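You operate a simulated robot arm through the tools that you are given. There is no shell and no other tool. Be economical: measure what you need, move in short steps, check, and stop when the job is done.

Carry out the task below with a simulated robot arm. There is one attempt and no reset: what you move stays moved.

TASK
Put the red cartridge from the top of the beech bench on the flat pack there and the green cartridge on top of the silver knob roller there.
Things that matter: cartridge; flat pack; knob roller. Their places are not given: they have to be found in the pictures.

It is judged by the outcome, as a careful person would: the job done as asked, and still so three seconds after it is handed in. It fails if anything else is knocked over, pushed out of place, dropped, spilled or broken.

THE ROBOT
A 7-joint arm with a two-finger parallel gripper, fixed in place. Base frame: the origin is at the foot of the arm, x ahead of it, y to its left, z up; the work surface is at about z = 0. Lengths are in mm, angles in degrees, forces in N, time in s.
With the tool pointing down near the work surface it reaches from about 240 to 620 mm from the base axis. Its first joint turns from -66.0 to 66.0 degrees. Payload 2.6 kg.
Tool frame: the origin (TCP) lies between the finger pads and is the grasp point; the fingertips stand 30 mm ahead of it; z points along the fingers, y is the line along which they close. The gripper opens to 94 mm. The fingers are 28 mm wide and 10 mm thick; the gripper's body (50 by 96 mm) begins 55 mm behind the TCP.
Orientation is told as [roll, pitch, yaw] about the base's x, y, z axes, in that order, counted from this pose: with the fingers straight down and closing along the base's y, the tool's x points along the base's -x, its y along +y and its z along -z.

THE INTERFACE
- The arm moves only by the tool servo_tool. Its argument "moves" is a list that holds one entry, the list of rows, each a list of 7 numbers: the shift along the base's x, y, z in mm, then the turn, a rotation vector about the base's x, y, z in degrees, then the opening in per cent of the stroke, from 0 (shut) to 100 (fully open). In form: [[[x, y, z, wx, wy, wz, hand], ...]]. A call has 1 to 10 rows; each row shifts and turns the commanded pose from where the row before left it. A row lasts 0.2 s, in which the tool goes at most 50 mm and 8.6 degrees; a call with a longer step from one row to the next is refused whole, and so is a gripper value outside its range. A pose out of reach is approached as far as the arm can. The call stops where the force on the tool passes 40 N (or 10 N more than at its start, if that is more) or the arm is blocked; 0.2 s more then pass. The fingers move at their own pace (about 72 mm/s each) and stop on an object; they squeeze with about 39 N. The grip force told is the motor's: it shows also when the fingers shut on nothing. Time passes only in rows, and 0.2 s behind the last, so rows that do not move let the fingers close. It gives the time, the measured TCP pose, the force on the tool (base axes), the opening and the grip force at its end, in the units of the frame above (readings bear some noise), and new pictures: "show" is both (left out), scene, wrist or none.
- Cameras (640 x 400 px; columns grow to the right, rows downward): "scene" is fixed at [46.5, 446.9, 559.3]; the picture's right is [-0.63, -0.78, 0.00], its down [-0.48, 0.39, -0.78] and it looks along [0.61, -0.49, -0.62] (base axes); focal length 355 px, centre (320, 200). "wrist" rides on the gripper at [-37, 0, -58] in the tool frame; the picture's right is [0.00, -1.00, 0.00], its down [0.97, 0.00, -0.24] and it looks along [0.24, 0.00, 0.97] (tool axes); focal length 218 px, centre (320, 200).
- locate(camera, pixels): for up to 12 pixels [column, row] of the newest picture of that camera ("zoom" is the newest enlarged one), the place [x, y, z] in the base frame of the surface seen there, good to about 3 mm. No time passes.
- enlarge(camera, box): a new picture of the part [left, top, right, bottom] of that camera's present view, enlarged. No time passes.
- job_done(): hands the job in; it is judged then, once.

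Work in short steps. Measure before you move; look again where a grasp or a placing could have gone wrong, and mend it. You have 60 turns and 120 pictures in all, the two below and enlarged ones among them. Open the gripper and draw the arm clear of the work before you hand the job in, unless the task says otherwise; then end with one line.

The tools are called after "Request:" as a command line: name --argument value ..., lists and objects as JSON in quotes. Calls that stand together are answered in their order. servo_tool: Moves the arm, as the interface text tells. Its arguments: {"type":"object","properties":{"moves":{"type":"array"},"show":{"type":"string","enum":["both","scene","wrist","none"]}},"required":["moves"]} The other tools are called the same way: locate (camera, pixels) gives the place of the surface under pixels of a picture; enlarge (camera, box) takes an enlarged picture of a part of a camera's view; job_done () hands the job in.

At the start:

```text
t: 0.0
ee_pos: [451.4, 46.8, 282.8]
tcp_rot: [0.1, -0.1, 0.1]
force: [-0.7, 0.1, -0.2]
finger_gap: 94.0
grip_force: 0.1
```

scene: 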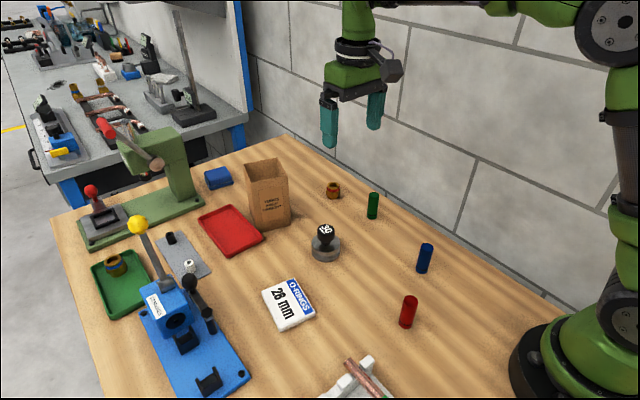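
wrist: 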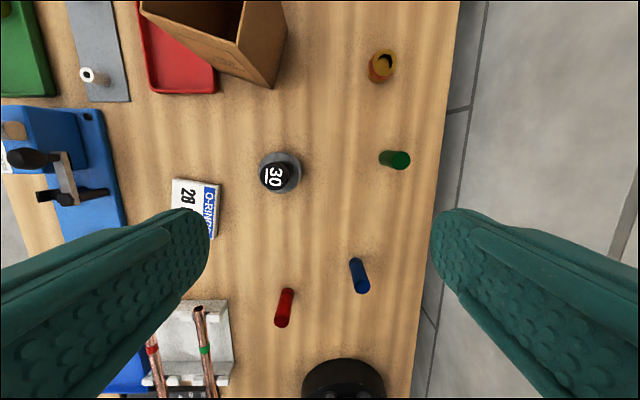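

The scene shows the red cartridge at (408,311), green at (372,205), the flat pack at (288,304), and the knob roller at about (326,243). I'll enlarge and measure these.

Request:
enlarge --camera "scene" --box '[250, 170, 450, 340]'

Request:
locate --camera "scene" --pixels '[[410, 298], [405, 325], [373, 194], [371, 217], [324, 230], [326, 250], [288, 304], [265, 292], [300, 280], [315, 316], [280, 330], [340, 250]]'

Request:
locate --camera "wrist" --pixels '[[274, 177], [283, 322], [287, 292], [384, 159], [403, 161], [190, 200], [292, 160], [174, 180], [219, 186]]'

```text
2.35 times, centred on (350, 255) of scene
```

zoom: 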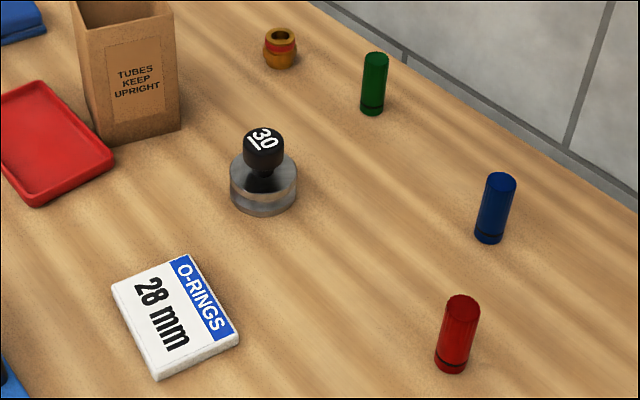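

```text
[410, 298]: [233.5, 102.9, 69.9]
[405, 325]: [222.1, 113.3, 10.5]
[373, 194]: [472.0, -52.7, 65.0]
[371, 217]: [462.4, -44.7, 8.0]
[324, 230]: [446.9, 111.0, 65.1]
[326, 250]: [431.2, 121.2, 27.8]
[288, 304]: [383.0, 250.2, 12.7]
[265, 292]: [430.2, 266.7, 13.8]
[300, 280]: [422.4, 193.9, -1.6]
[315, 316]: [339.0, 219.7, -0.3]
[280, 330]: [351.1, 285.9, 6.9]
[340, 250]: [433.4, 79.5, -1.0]
```

```text
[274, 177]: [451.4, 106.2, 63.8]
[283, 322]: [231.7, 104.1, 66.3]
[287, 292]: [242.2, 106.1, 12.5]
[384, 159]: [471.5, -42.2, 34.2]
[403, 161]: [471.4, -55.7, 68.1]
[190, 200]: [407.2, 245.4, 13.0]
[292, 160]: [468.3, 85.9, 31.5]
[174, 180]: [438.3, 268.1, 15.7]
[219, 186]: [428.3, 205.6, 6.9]
```

Cartridges are roughly 70 mm tall and stand upright. I'll refine their axes, the knob top, the pack corners and the neighbours using the zoom.

Request:
locate --camera "zoom" --pixels '[[463, 302], [448, 304], [478, 304], [376, 58], [365, 58], [387, 58], [265, 138], [248, 138], [281, 138], [265, 129], [265, 150], [500, 180]]'

Request:
locate --camera "zoom" --pixels '[[116, 288], [182, 260], [232, 335], [160, 372], [175, 315], [463, 297], [463, 310], [376, 54], [376, 63]]'

Request:
enlarge --camera "wrist" --box '[160, 130, 420, 340]'

```text
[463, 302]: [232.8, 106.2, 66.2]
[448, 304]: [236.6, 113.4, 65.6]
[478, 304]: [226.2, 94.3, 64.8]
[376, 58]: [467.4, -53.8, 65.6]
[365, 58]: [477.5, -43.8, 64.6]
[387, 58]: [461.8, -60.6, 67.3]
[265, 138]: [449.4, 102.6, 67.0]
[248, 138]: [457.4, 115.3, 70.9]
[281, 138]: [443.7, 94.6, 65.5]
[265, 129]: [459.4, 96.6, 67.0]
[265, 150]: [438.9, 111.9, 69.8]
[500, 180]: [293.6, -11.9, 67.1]
```

```text
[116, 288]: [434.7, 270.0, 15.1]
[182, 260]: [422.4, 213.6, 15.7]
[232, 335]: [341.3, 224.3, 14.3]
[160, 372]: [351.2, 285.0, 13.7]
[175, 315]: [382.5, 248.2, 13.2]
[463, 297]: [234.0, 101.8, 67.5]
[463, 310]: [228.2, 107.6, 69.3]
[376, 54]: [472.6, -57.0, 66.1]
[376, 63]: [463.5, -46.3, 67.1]
```

```text
1.90 times, centred on (290, 235) of wrist
```

zoom: 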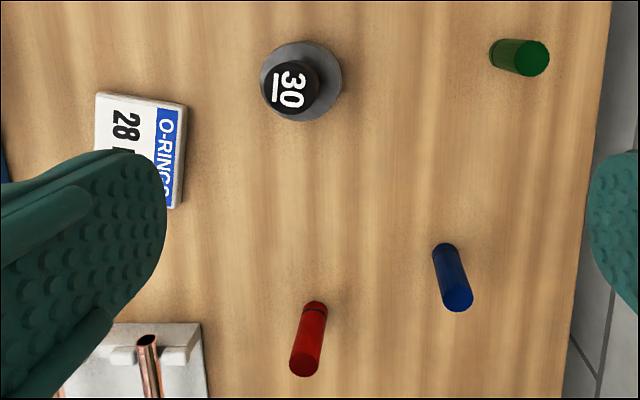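

Centres: red ≈ (232,104), green ≈ (468,-52), knob ≈ (449,104, top 67), pack ≈ (387,248, top 14). First I'll move above the red cartridge.

Request:
servo_tool --moves '[[[-36.5, 9.5, -24, 0, 0, 0, 60], [-36.5, 9.5, -24, 0, 0, 0, 60], [-36.5, 9.5, -24, 0, 0, 0, 60], [-36.5, 9.5, -24, 0, 0, 0, 60], [-36.5, 9.5, -24, 0, 0, 0, 60], [-36.5, 9.5, -24, 0, 0, 0, 60], [0, 0, 0, 0, 0, 0, 60], [0, 0, 0, 0, 0, 0, 60]]]'

```text
t: 1.8
ee_pos: [231.2, 107.1, 139.5]
tcp_rot: [0.0, 0.0, 0.0]
force: [-0.2, -0.1, -0.1]
finger_gap: 56.3
grip_force: 0.2
```

scene: 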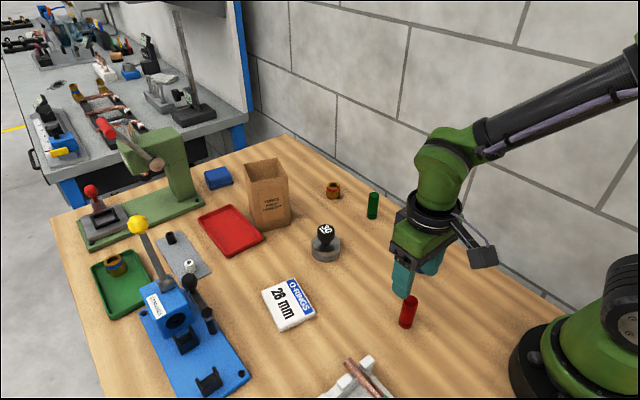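
wrist: 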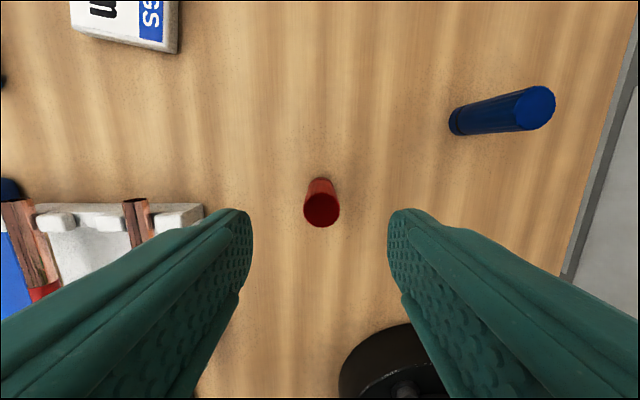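

The red top shows at (321,208) in the wrist view; I'll check its position and the base block's clearance.

Request:
locate --camera "wrist" --pixels '[[321, 209], [306, 209], [336, 209], [321, 195], [321, 223], [321, 180], [198, 215], [375, 340], [343, 375]]'

```text
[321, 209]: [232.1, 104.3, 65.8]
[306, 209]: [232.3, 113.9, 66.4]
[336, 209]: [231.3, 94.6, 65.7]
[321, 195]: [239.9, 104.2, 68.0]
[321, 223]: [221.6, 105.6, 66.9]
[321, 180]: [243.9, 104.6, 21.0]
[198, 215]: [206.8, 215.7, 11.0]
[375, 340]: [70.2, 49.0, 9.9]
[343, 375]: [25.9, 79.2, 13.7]
```

Centre is (231.5,104.5). I'll shift slightly and descend to TCP z≈48.

Request:
servo_tool --moves '[[[0, -2.5, -22, 0, 0, 0, 60], [0, 0, -23, 0, 0, 0, 60], [0, 0, -23, 0, 0, 0, 60], [0, 0, -23, 0, 0, 0, 60], [0, 0, 0, 0, 0, 0, 60], [0, 0, 0, 0, 0, 0, 0], [0, 0, 0, 0, 0, 0, 0], [0, 0, 0, 0, 0, 0, 0]]]'

```text
t: 3.6
ee_pos: [232.5, 100.8, 47.4]
tcp_rot: [-0.1, 0.0, 0.1]
force: [-0.5, -0.6, 0.2]
finger_gap: 23.2
grip_force: 39.3
```

scene: 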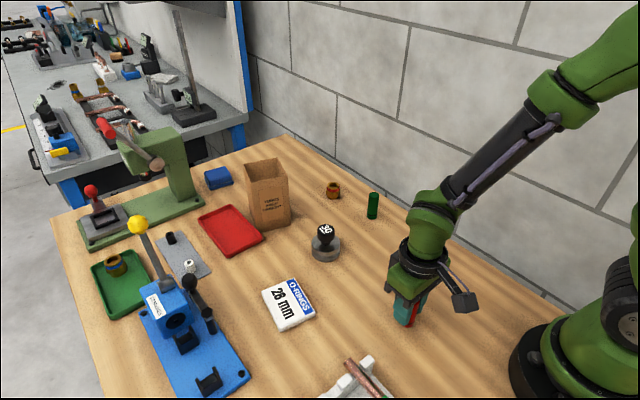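
wrist: 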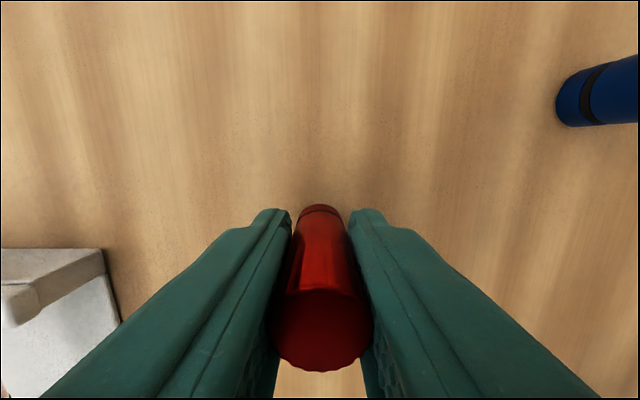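

Held (gap 23.2). Before the carry I'll check the blue press parts near the pack.

Request:
locate --camera "scene" --pixels '[[207, 320], [190, 283], [188, 267], [138, 224], [180, 300], [245, 375], [208, 378], [350, 370], [165, 240]]'

Request:
servo_tool --moves '[[[0, 0, 20, 0, 0, 0, 0], [0, 0, 40, 0, 0, 0, 0], [0, 0, 40, 0, 0, 0, 0], [0, 0, 0, 0, 0, 0, 0]]]' --show "scene"

```text
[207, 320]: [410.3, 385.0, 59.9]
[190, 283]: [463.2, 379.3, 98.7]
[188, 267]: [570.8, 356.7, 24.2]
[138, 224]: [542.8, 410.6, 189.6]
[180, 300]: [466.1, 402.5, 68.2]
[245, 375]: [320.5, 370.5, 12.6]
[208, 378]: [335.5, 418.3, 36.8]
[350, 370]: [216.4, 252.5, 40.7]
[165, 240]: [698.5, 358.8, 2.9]
```

```text
t: 4.6
ee_pos: [230.0, 99.4, 147.2]
tcp_rot: [0.0, 0.0, 0.0]
force: [-0.2, 0.5, -0.4]
finger_gap: 22.9
grip_force: 39.1
```

scene: 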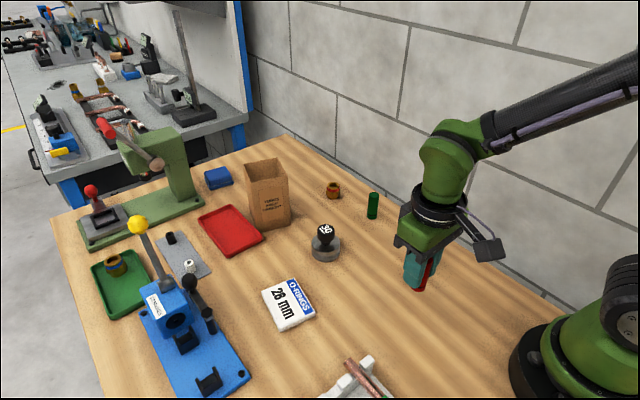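

Plenty of clearance. I'll carry to above the pack centre (387,248).

Request:
servo_tool --moves '[[[31, 29, 0, 0, 0, 0, 0], [31, 29, 0, 0, 0, 0, 0], [31, 29, 0, 0, 0, 0, 0], [31, 29, 0, 0, 0, 0, 0], [31, 29, 0, 0, 0, 0, 0], [0, 0, -30, 0, 0, 0, 0], [0, 0, -30, 0, 0, 0, 0], [0, 0, 0, 0, 0, 0, 0], [0, 0, 0, 0, 0, 0, 0]]]'

```text
t: 6.6
ee_pos: [387.2, 244.9, 89.1]
tcp_rot: [0.0, 0.0, 0.0]
force: [-0.5, 0.9, -0.8]
finger_gap: 22.7
grip_force: 39.1
```

scene: 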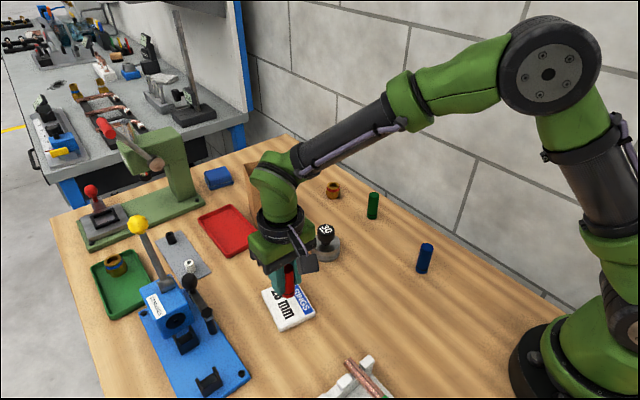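
wrist: 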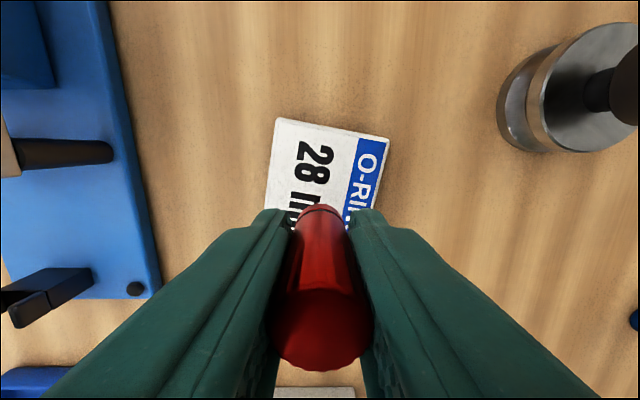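

Bottom is about 27 mm above the pack top. I'll lower 22, then feel.

Request:
servo_tool --moves '[[[0, 2, -10, 0, 0, 0, 0], [0, 0, -9, 0, 0, 0, 0], [0, 0, -4, 0, 0, 0, 0], [0, 0, 0, 0, 0, 0, 0], [0, 0, 0, 0, 0, 0, 0]]]' --show "scene"

Request:
enlarge --camera "scene" --box '[240, 250, 340, 340]'

```text
t: 7.8
ee_pos: [387.4, 247.5, 64.5]
tcp_rot: [0.1, 0.0, -0.1]
force: [-0.2, 0.0, -0.7]
finger_gap: 23.0
grip_force: 39.7
```

scene: 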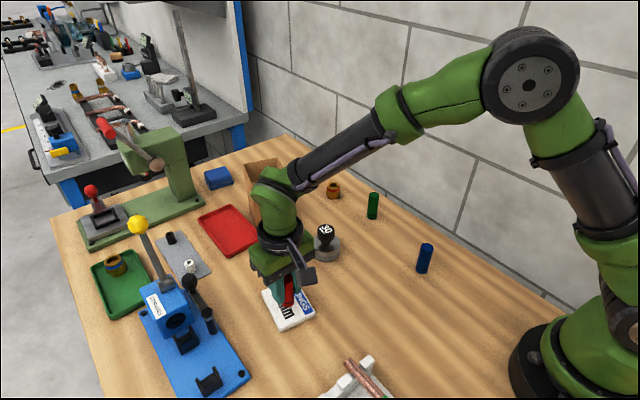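

```text
4.44 times, centred on (290, 295) of scene
```

zoom: 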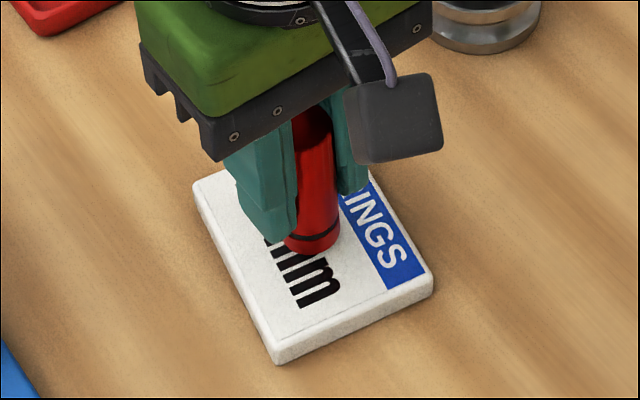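

No contact force yet; I'll ease down 2 mm at a time.

Request:
servo_tool --moves '[[[0, 0, -1, 0, 0, 0, 0], [0, 0, -1, 0, 0, 0, 0], [0, 0, 0, 0, 0, 0, 0]]]' --show "none"

```text
t: 8.6
ee_pos: [385.8, 247.8, 63.1]
tcp_rot: [0.0, 0.0, 0.0]
force: [0.6, 0.1, -1.4]
finger_gap: 23.1
grip_force: 39.0
```

Request:
servo_tool --moves '[[[0, 0, -1, 0, 0, 0, 0], [0, 0, 0, 0, 0, 0, 0]]]' --show "none"

```text
t: 9.2
ee_pos: [385.9, 247.6, 62.4]
tcp_rot: [0.1, 0.1, 0.0]
force: [-0.4, -0.7, -1.3]
finger_gap: 23.1
grip_force: 39.2
```

Request:
servo_tool --moves '[[[0, 0, -1, 0, 0, 0, 0], [0, 0, 0, 0, 0, 0, 0]]]' --show "none"

Request:
enlarge --camera "scene" --box '[260, 270, 320, 320]'

```text
t: 9.8
ee_pos: [387.4, 247.2, 61.2]
tcp_rot: [-0.1, 0.1, 0.0]
force: [-0.6, 0.5, -0.2]
finger_gap: 23.1
grip_force: 39.0
```

```text
8.00 times, centred on (290, 295) of scene
```

zoom: 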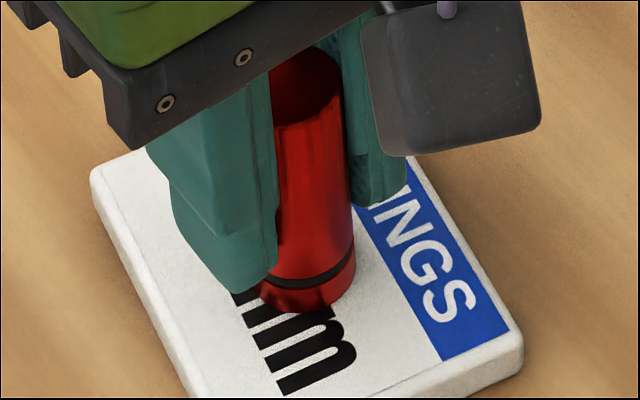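

Request:
servo_tool --moves '[[[0, 0, -1, 0, 0, 0, 0], [0, 0, 0, 0, 0, 0, 0]]]' --show "none"

```text
t: 10.4
ee_pos: [387.4, 248.2, 61.4]
tcp_rot: [0.1, 0.0, 0.0]
force: [-2.5, -2.0, 7.2]
finger_gap: 23.0
grip_force: 38.8
```

Contact felt (7 N). Release and rise straight up.

Request:
servo_tool --moves '[[[0, 0, 0.5, 0, 0, 0, 20], [0, 0, 0, 0, 0, 0, 40], [0, 0, 0, 0, 0, 0, 60], [0, 0, 0, 0, 0, 0, 60], [0, 0, 20, 0, 0, 0, 60], [0, 0, 40, 0, 0, 0, 60], [0, 0, 40, 0, 0, 0, 60], [0, 0, 30, 0, 0, 0, 60]]]'

```text
t: 12.2
ee_pos: [386.6, 247.9, 192.4]
tcp_rot: [0.1, 0.0, -0.1]
force: [0.0, -0.2, -0.6]
finger_gap: 56.4
grip_force: 0.0
```

scene: 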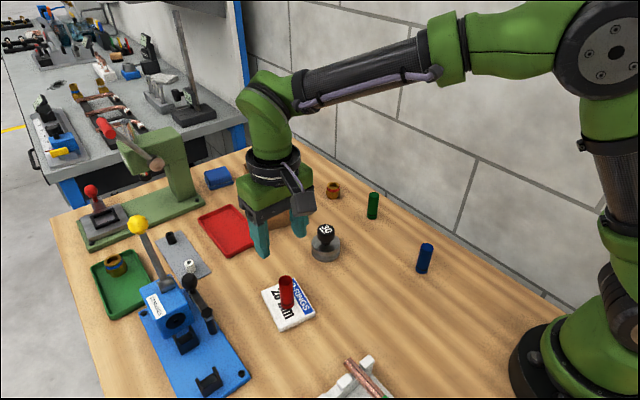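
wrist: 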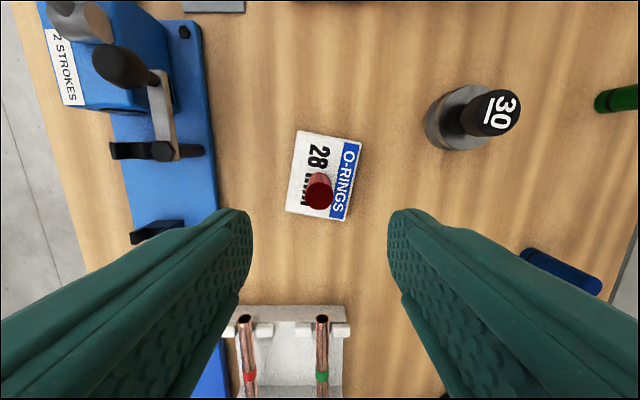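

Red stands on the pack. Next I'll pass over the knob to measure it from directly above.

Request:
servo_tool --moves '[[[15.5, -36, 0, 0, 0, 0, 60], [15.5, -36, 0, 0, 0, 0, 60], [15.5, -36, 0, 0, 0, 0, 60], [15.5, -36, 0, 0, 0, 0, 60], [0, 0, 0, 0, 0, 0, 60], [0, 0, 0, 0, 0, 0, 60]]]' --show "wrist"

Request:
enlarge --camera "wrist" --box '[280, 150, 360, 250]'

```text
t: 13.6
ee_pos: [448.6, 101.5, 190.7]
tcp_rot: [0.0, 0.0, 0.0]
force: [0.4, -0.2, -0.7]
finger_gap: 56.0
grip_force: 0.0
```

wrist: 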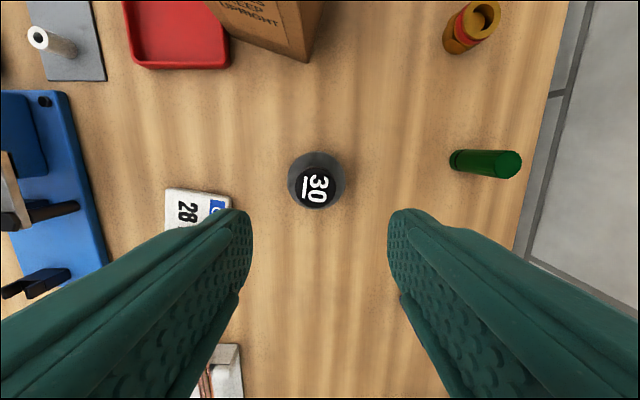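

```text
4.00 times, centred on (320, 200) of wrist
```

zoom: 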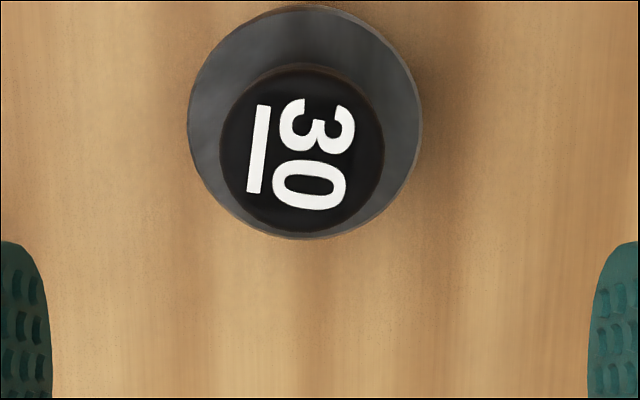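

Request:
locate --camera "zoom" --pixels '[[302, 148], [226, 148], [378, 148], [302, 78], [302, 220], [250, 100], [355, 200]]'

Request:
locate --camera "wrist" --pixels '[[508, 164], [498, 164], [518, 164], [508, 154], [508, 174], [455, 160]]'

```text
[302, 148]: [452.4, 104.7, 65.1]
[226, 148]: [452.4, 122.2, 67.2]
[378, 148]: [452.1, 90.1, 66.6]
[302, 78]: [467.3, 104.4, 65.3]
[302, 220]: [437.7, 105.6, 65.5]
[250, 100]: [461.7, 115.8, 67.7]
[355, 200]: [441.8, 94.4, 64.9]
```

```text
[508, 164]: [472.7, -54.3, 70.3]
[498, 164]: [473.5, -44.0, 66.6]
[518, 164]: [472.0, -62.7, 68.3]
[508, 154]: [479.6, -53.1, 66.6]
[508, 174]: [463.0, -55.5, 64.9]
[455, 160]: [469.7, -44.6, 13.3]
```

Knob centre (452.3,105), top ≈66, flat ~32 mm wide; green ≈ (471,-54). I'll move above green.

Request:
servo_tool --moves '[[[4.4, -31.2, -10, 0, 0, 0, 60], [4.4, -31.2, -10, 0, 0, 0, 60], [4.4, -31.2, -10, 0, 0, 0, 60], [4.4, -31.2, -10, 0, 0, 0, 60], [4.4, -31.2, -10, 0, 0, 0, 60], [0, 0, 0, 0, 0, 0, 60], [0, 0, 0, 0, 0, 0, 60]]]' --show "wrist"

```text
t: 15.2
ee_pos: [472.3, -52.3, 141.9]
tcp_rot: [0.0, -0.1, 0.0]
force: [0.3, -0.3, -0.6]
finger_gap: 56.3
grip_force: 0.1
```

wrist: 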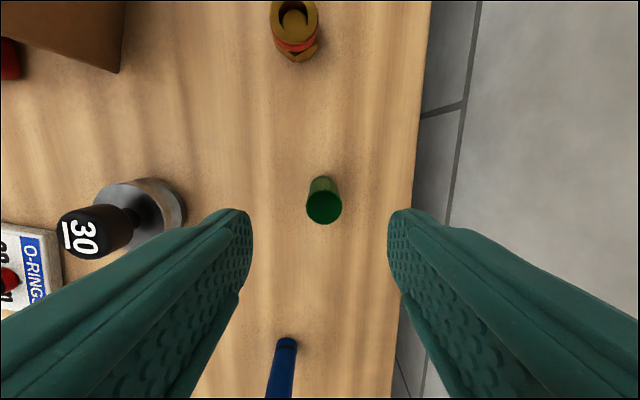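

Request:
locate --camera "wrist" --pixels '[[324, 207], [309, 207], [339, 207], [324, 194], [324, 221]]'

```text
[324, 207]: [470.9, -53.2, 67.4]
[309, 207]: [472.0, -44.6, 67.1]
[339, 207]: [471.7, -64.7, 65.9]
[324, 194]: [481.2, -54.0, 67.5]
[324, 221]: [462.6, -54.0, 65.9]
```

Green centre (471.5,-54.2). Shift −2.5 in y, descend 92 and grasp.

Request:
servo_tool --moves '[[[0, -2.5, -23, 0, 0, 0, 60], [0, 0, -23, 0, 0, 0, 60], [0, 0, -23, 0, 0, 0, 60], [0, 0, -23, 0, 0, 0, 60], [0, 0, 0, 0, 0, 0, 60], [0, 0, 0, 0, 0, 0, 0], [0, 0, 0, 0, 0, 0, 0], [0, 0, 0, 0, 0, 0, 0]]]' --show "wrist"

```text
t: 17.0
ee_pos: [470.1, -54.1, 49.4]
tcp_rot: [0.0, 0.0, 0.0]
force: [0.2, 0.0, 1.0]
finger_gap: 22.7
grip_force: 38.6
```

wrist: 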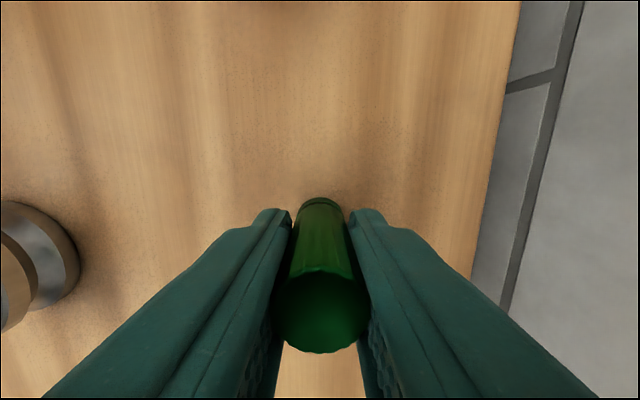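

Held. Check its offset in the grip, then lift.

Request:
locate --camera "wrist" --pixels '[[321, 275], [321, 313], [321, 348], [321, 203]]'

Request:
servo_tool --moves '[[[0, 0, 20, 0, 0, 0, 0], [0, 0, 40, 0, 0, 0, 0], [0, 0, 40, 0, 0, 0, 0], [0, 0, 20, 0, 0, 0, 0], [0, 0, 0, 0, 0, 0, 0]]]' --show "none"

```text
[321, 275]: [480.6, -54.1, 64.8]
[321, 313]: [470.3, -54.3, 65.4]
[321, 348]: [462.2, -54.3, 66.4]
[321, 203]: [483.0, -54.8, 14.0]
```

```text
t: 18.2
ee_pos: [470.7, -54.2, 167.8]
tcp_rot: [-0.1, 0.0, -0.1]
force: [1.3, -0.2, 0.0]
finger_gap: 22.4
grip_force: 38.3
```

Object is centred in the grip. Carry by (-19,+159) to above the knob, bottom at ~120.

Request:
servo_tool --moves '[[[-3.8, 31.8, 0, 0, 0, 0, 0], [-3.8, 31.8, 0, 0, 0, 0, 0], [-3.8, 31.8, 0, 0, 0, 0, 0], [-3.8, 31.8, 0, 0, 0, 0, 0], [-3.8, 31.8, 0, 0, 0, 0, 0], [0, 0, -20, 0, 0, 0, 0], [0, 0, -20, 0, 0, 0, 0], [0, 0, 0, 0, 0, 0, 0], [0, 0, 0, 0, 0, 0, 0]]]'

Request:
enlarge --camera "scene" --box '[280, 180, 380, 270]'

```text
t: 20.2
ee_pos: [453.4, 105.3, 128.8]
tcp_rot: [0.0, 0.1, -0.1]
force: [0.5, 0.4, -0.4]
finger_gap: 22.9
grip_force: 39.5
```

scene: 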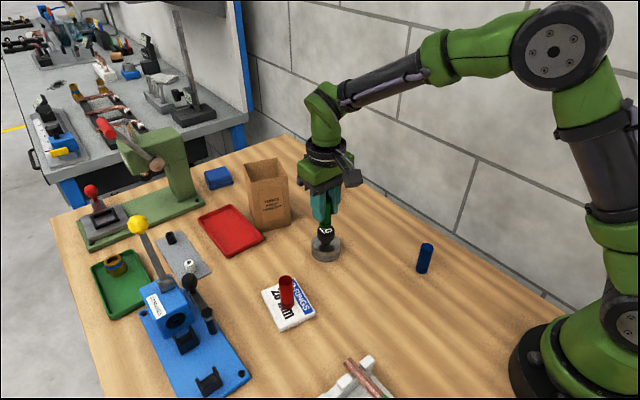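
wrist: 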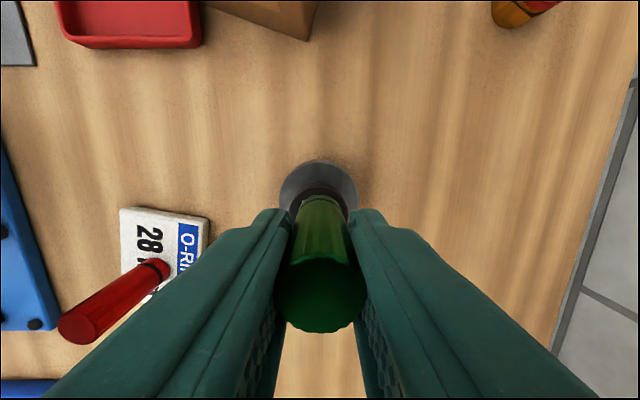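

```text
4.44 times, centred on (330, 225) of scene
```

zoom: 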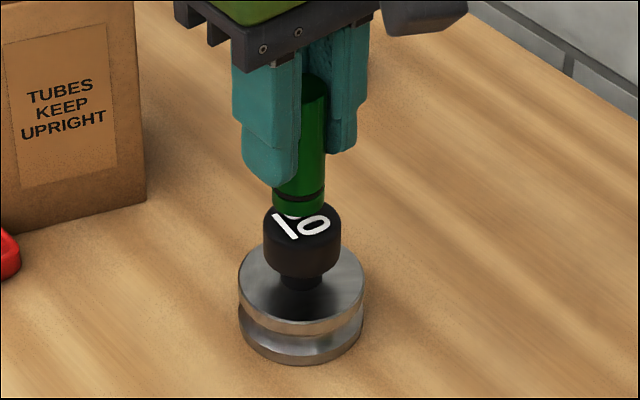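

The green's top edge seems shifted in the wrist view (352→331), possibly a tilt in the grip; measuring.

Request:
locate --camera "wrist" --pixels '[[320, 265], [320, 295], [320, 327], [320, 201], [320, 230], [290, 293], [350, 293]]'

Request:
enlarge --camera "wrist" --box '[250, 150, 390, 350]'

```text
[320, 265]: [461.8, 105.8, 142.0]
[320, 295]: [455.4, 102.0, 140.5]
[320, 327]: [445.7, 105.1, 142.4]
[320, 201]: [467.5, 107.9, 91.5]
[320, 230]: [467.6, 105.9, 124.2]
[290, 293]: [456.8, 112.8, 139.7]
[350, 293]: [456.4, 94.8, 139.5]
```

```text
2.00 times, centred on (320, 250) of wrist
```

zoom: 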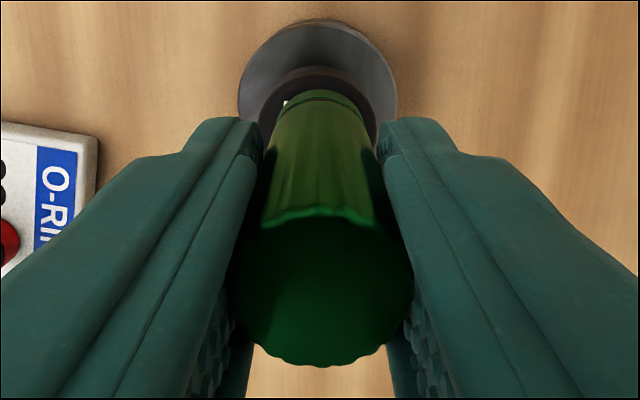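

The top reads z≈141.5 where ~146 was expected: it may have slipped down a little. I'll wait a moment and re-measure to see whether it continues.

Request:
servo_tool --moves '[[[0, 0, 0, 0, 0, 0, 0], [0, 0, 0, 0, 0, 0, 0]]]'

Request:
enlarge --camera "scene" --box '[300, 190, 360, 240]'

Request:
locate --camera "wrist" --pixels '[[320, 265], [325, 280], [320, 290], [320, 310], [320, 327], [320, 201], [320, 210], [320, 220], [320, 240]]'

```text
t: 20.8
ee_pos: [454.5, 104.1, 129.0]
tcp_rot: [0.0, 0.0, 0.0]
force: [-0.1, -0.4, -0.6]
finger_gap: 22.7
grip_force: 39.0
```

scene: 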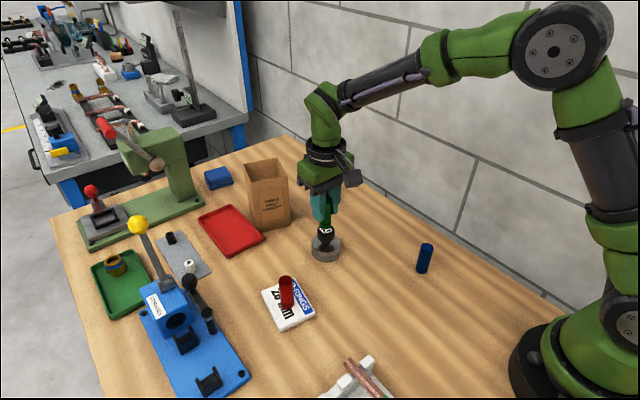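
wrist: 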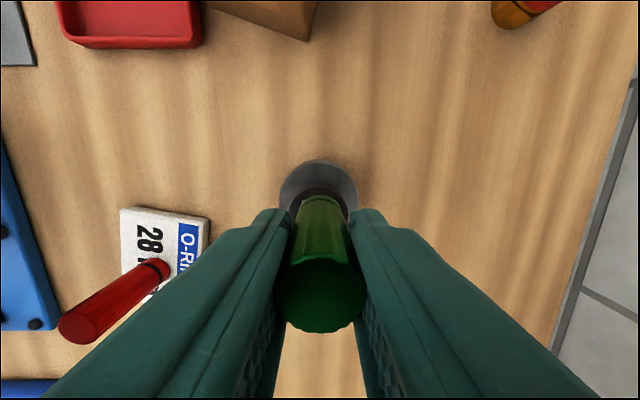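

```text
8.00 times, centred on (330, 215) of scene
```

zoom: 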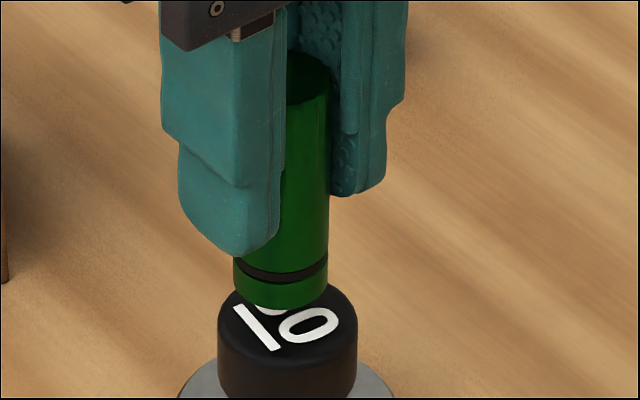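

```text
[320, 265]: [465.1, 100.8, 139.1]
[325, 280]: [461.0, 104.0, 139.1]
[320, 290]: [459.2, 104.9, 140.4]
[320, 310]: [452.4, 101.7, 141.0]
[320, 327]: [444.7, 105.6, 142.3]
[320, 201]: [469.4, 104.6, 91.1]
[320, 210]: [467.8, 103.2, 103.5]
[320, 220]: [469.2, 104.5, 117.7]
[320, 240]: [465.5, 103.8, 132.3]
```

The slip has stopped (about 5–6 mm, no tilt); the cartridge sits about +2 mm in x relative to the knob centre. I'll correct by −2 in x and lower slowly.

Request:
servo_tool --moves '[[[-2, 0, -1, 0, 0, 0, 0], [0, 0, -1, 0, 0, 0, 0], [0, 0, -1, 0, 0, 0, 0], [0, 0, 0, 0, 0, 0, 0]]]' --show "scene"

Request:
enlarge --camera "scene" --box '[300, 190, 360, 240]'

```text
t: 21.8
ee_pos: [450.3, 105.0, 124.6]
tcp_rot: [0.0, 0.1, 0.0]
force: [-0.1, -0.7, 0.6]
finger_gap: 23.1
grip_force: 38.7
```

scene: 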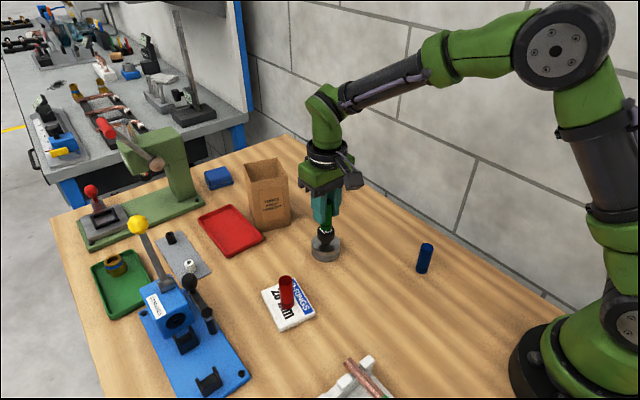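

```text
8.00 times, centred on (330, 215) of scene
```

zoom: 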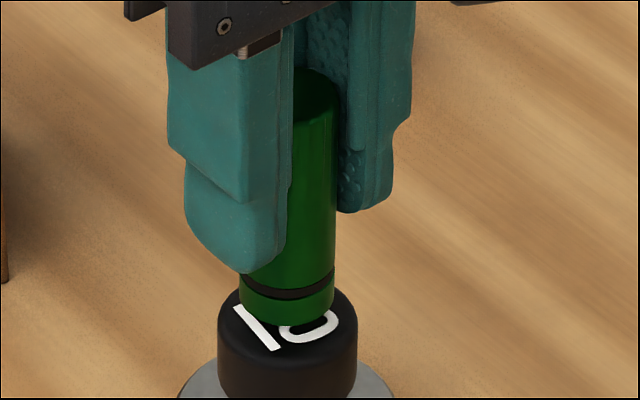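

Centred now (287 vs 286). About 4–5 mm remain; lower further.

Request:
servo_tool --moves '[[[0, 0, -1, 0, 0, 0, 0], [0, 0, -1, 0, 0, 0, 0], [0, 0, 0, 0, 0, 0, 0]]]' --show "none"

```text
t: 22.6
ee_pos: [450.9, 105.0, 125.4]
tcp_rot: [0.0, 0.0, -0.1]
force: [-0.1, 0.7, -1.3]
finger_gap: 23.2
grip_force: 38.6
```

Request:
servo_tool --moves '[[[0, 0, -1, 0, 0, 0, 0], [0, 0, 0, 0, 0, 0, 0]]]' --show "none"

Request:
enlarge --camera "scene" --box '[300, 190, 360, 240]'

```text
t: 23.2
ee_pos: [450.5, 105.7, 122.7]
tcp_rot: [0.0, 0.0, 0.1]
force: [0.4, 0.5, -0.3]
finger_gap: 23.1
grip_force: 38.8
```

```text
8.00 times, centred on (330, 215) of scene
```

zoom: 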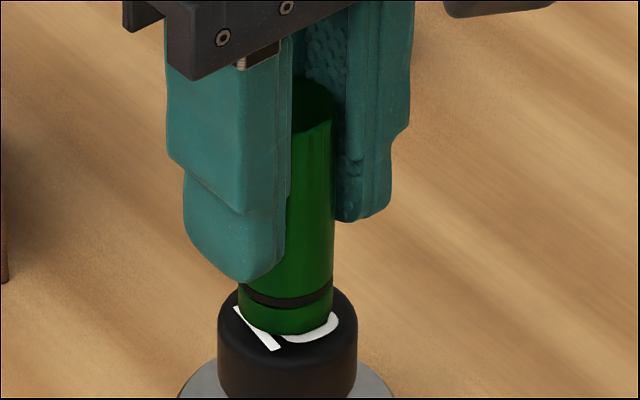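

Request:
servo_tool --moves '[[[0, 0, -1, 0, 0, 0, 0], [0, 0, 0, 0, 0, 0, 0]]]' --show "none"

```text
t: 23.8
ee_pos: [450.3, 103.4, 122.9]
tcp_rot: [0.0, 0.0, 0.0]
force: [-0.2, -0.3, 0.0]
finger_gap: 23.2
grip_force: 39.1
```

Request:
servo_tool --moves '[[[0, 0, -1, 0, 0, 0, 0], [0, 0, 0, 0, 0, 0, 0]]]' --show "none"

```text
t: 24.4
ee_pos: [451.3, 105.2, 120.7]
tcp_rot: [0.0, 0.1, -0.1]
force: [0.7, 0.5, -1.1]
finger_gap: 22.9
grip_force: 38.7
```

Request:
servo_tool --moves '[[[0, 0, -1, 0, 0, 0, 0], [0, 0, 0, 0, 0, 0, 0]]]' --show "none"

Request:
enlarge --camera "scene" --box '[300, 190, 360, 240]'

```text
t: 25.0
ee_pos: [451.1, 105.1, 121.4]
tcp_rot: [0.1, -0.1, 0.0]
force: [-1.5, -0.5, 8.0]
finger_gap: 23.0
grip_force: 38.6
```

```text
8.00 times, centred on (330, 215) of scene
```

zoom: 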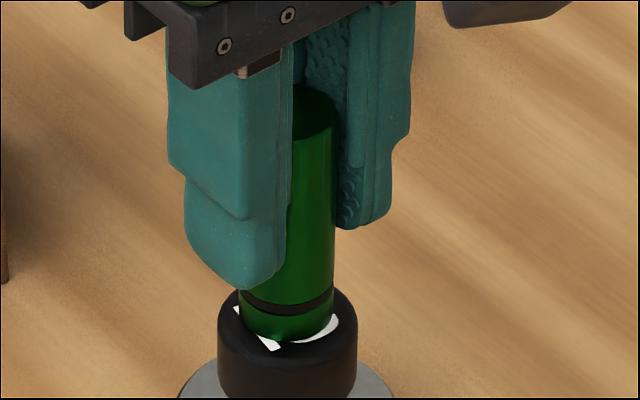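

Contact (8 N) and well centred on the knob. Release gently and rise.

Request:
servo_tool --moves '[[[0, 0, 0.7, 0, 0, 0, 10], [0, 0, 0, 0, 0, 0, 30], [0, 0, 0, 0, 0, 0, 50], [0, 0, 0, 0, 0, 0, 60], [0, 0, 0, 0, 0, 0, 60]]]'

```text
t: 26.2
ee_pos: [450.3, 104.9, 121.7]
tcp_rot: [0.0, 0.0, 0.0]
force: [0.3, 0.0, -0.6]
finger_gap: 56.4
grip_force: 0.0
```

scene: 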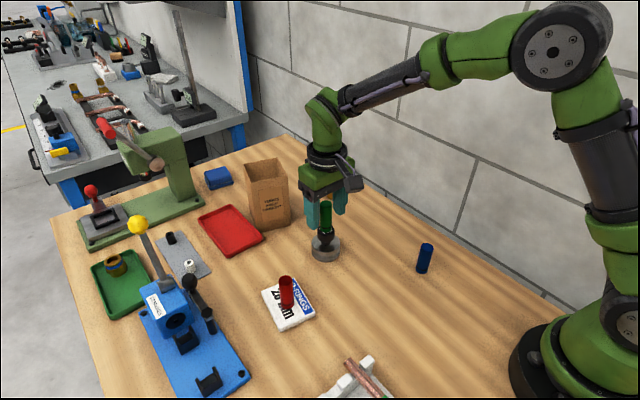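
wrist: 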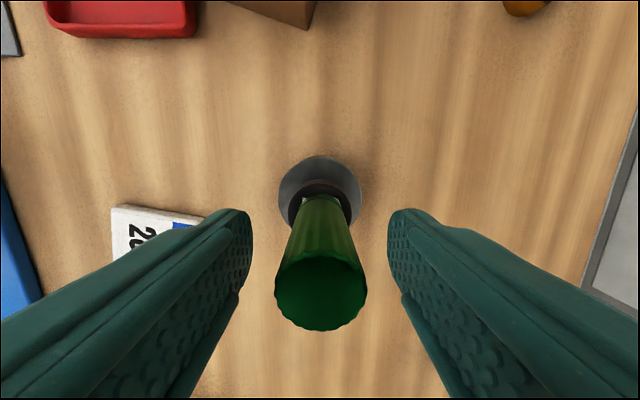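

It stands free. I'll rise straight up and clear.

Request:
servo_tool --moves '[[[0, 0, 10, 0, 0, 0, 60], [0, 0, 25, 0, 0, 0, 60], [0, 0, 40, 0, 0, 0, 60], [0, 0, 40, 0, 0, 0, 60], [0, 0, 35, 0, 0, 0, 60], [-20, -40, 0, 0, 0, 0, 60], [-20, -40, 0, 0, 0, 0, 60], [0, 0, 0, 0, 0, 0, 60], [0, 0, 0, 0, 0, 0, 60]]]'

Request:
enlarge --camera "scene" --box '[250, 170, 450, 340]'

```text
t: 28.2
ee_pos: [408.0, 24.0, 273.9]
tcp_rot: [0.1, 0.0, 0.0]
force: [0.4, -0.1, -0.2]
finger_gap: 56.5
grip_force: 0.1
```

scene: 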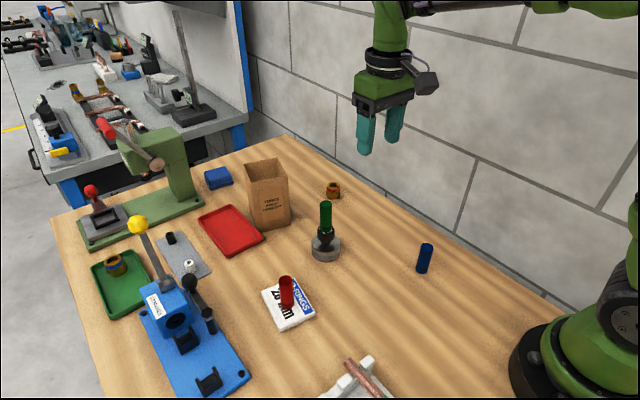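
wrist: 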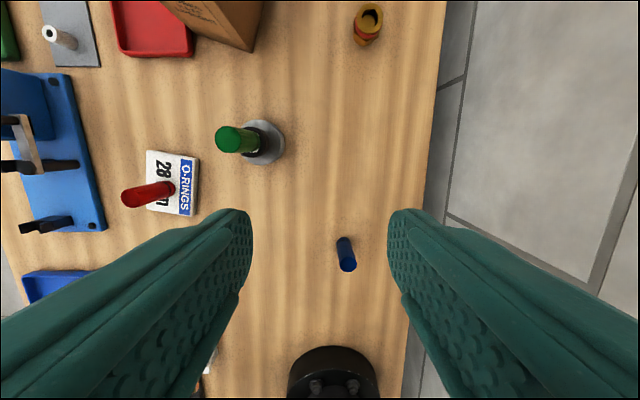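

```text
2.35 times, centred on (350, 255) of scene
```

zoom: 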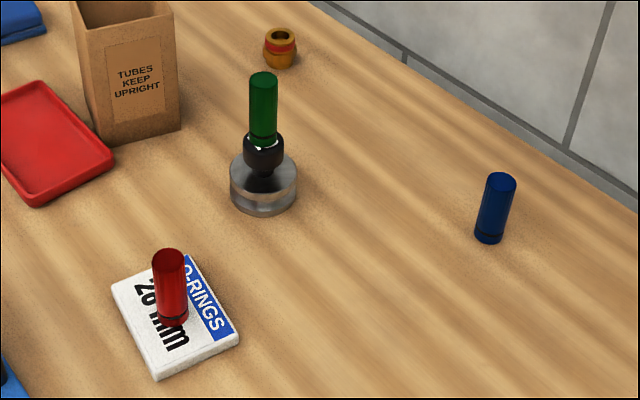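

Both cartridges stand where they were asked for, nothing else has moved, and the arm is clear.

Request:
job_done

```text
The job is handed in.
```

The red cartridge is standing on the flat pack and the green one on top of the silver knob roller. Nothing else was moved, and the gripper is open and clear of the work.
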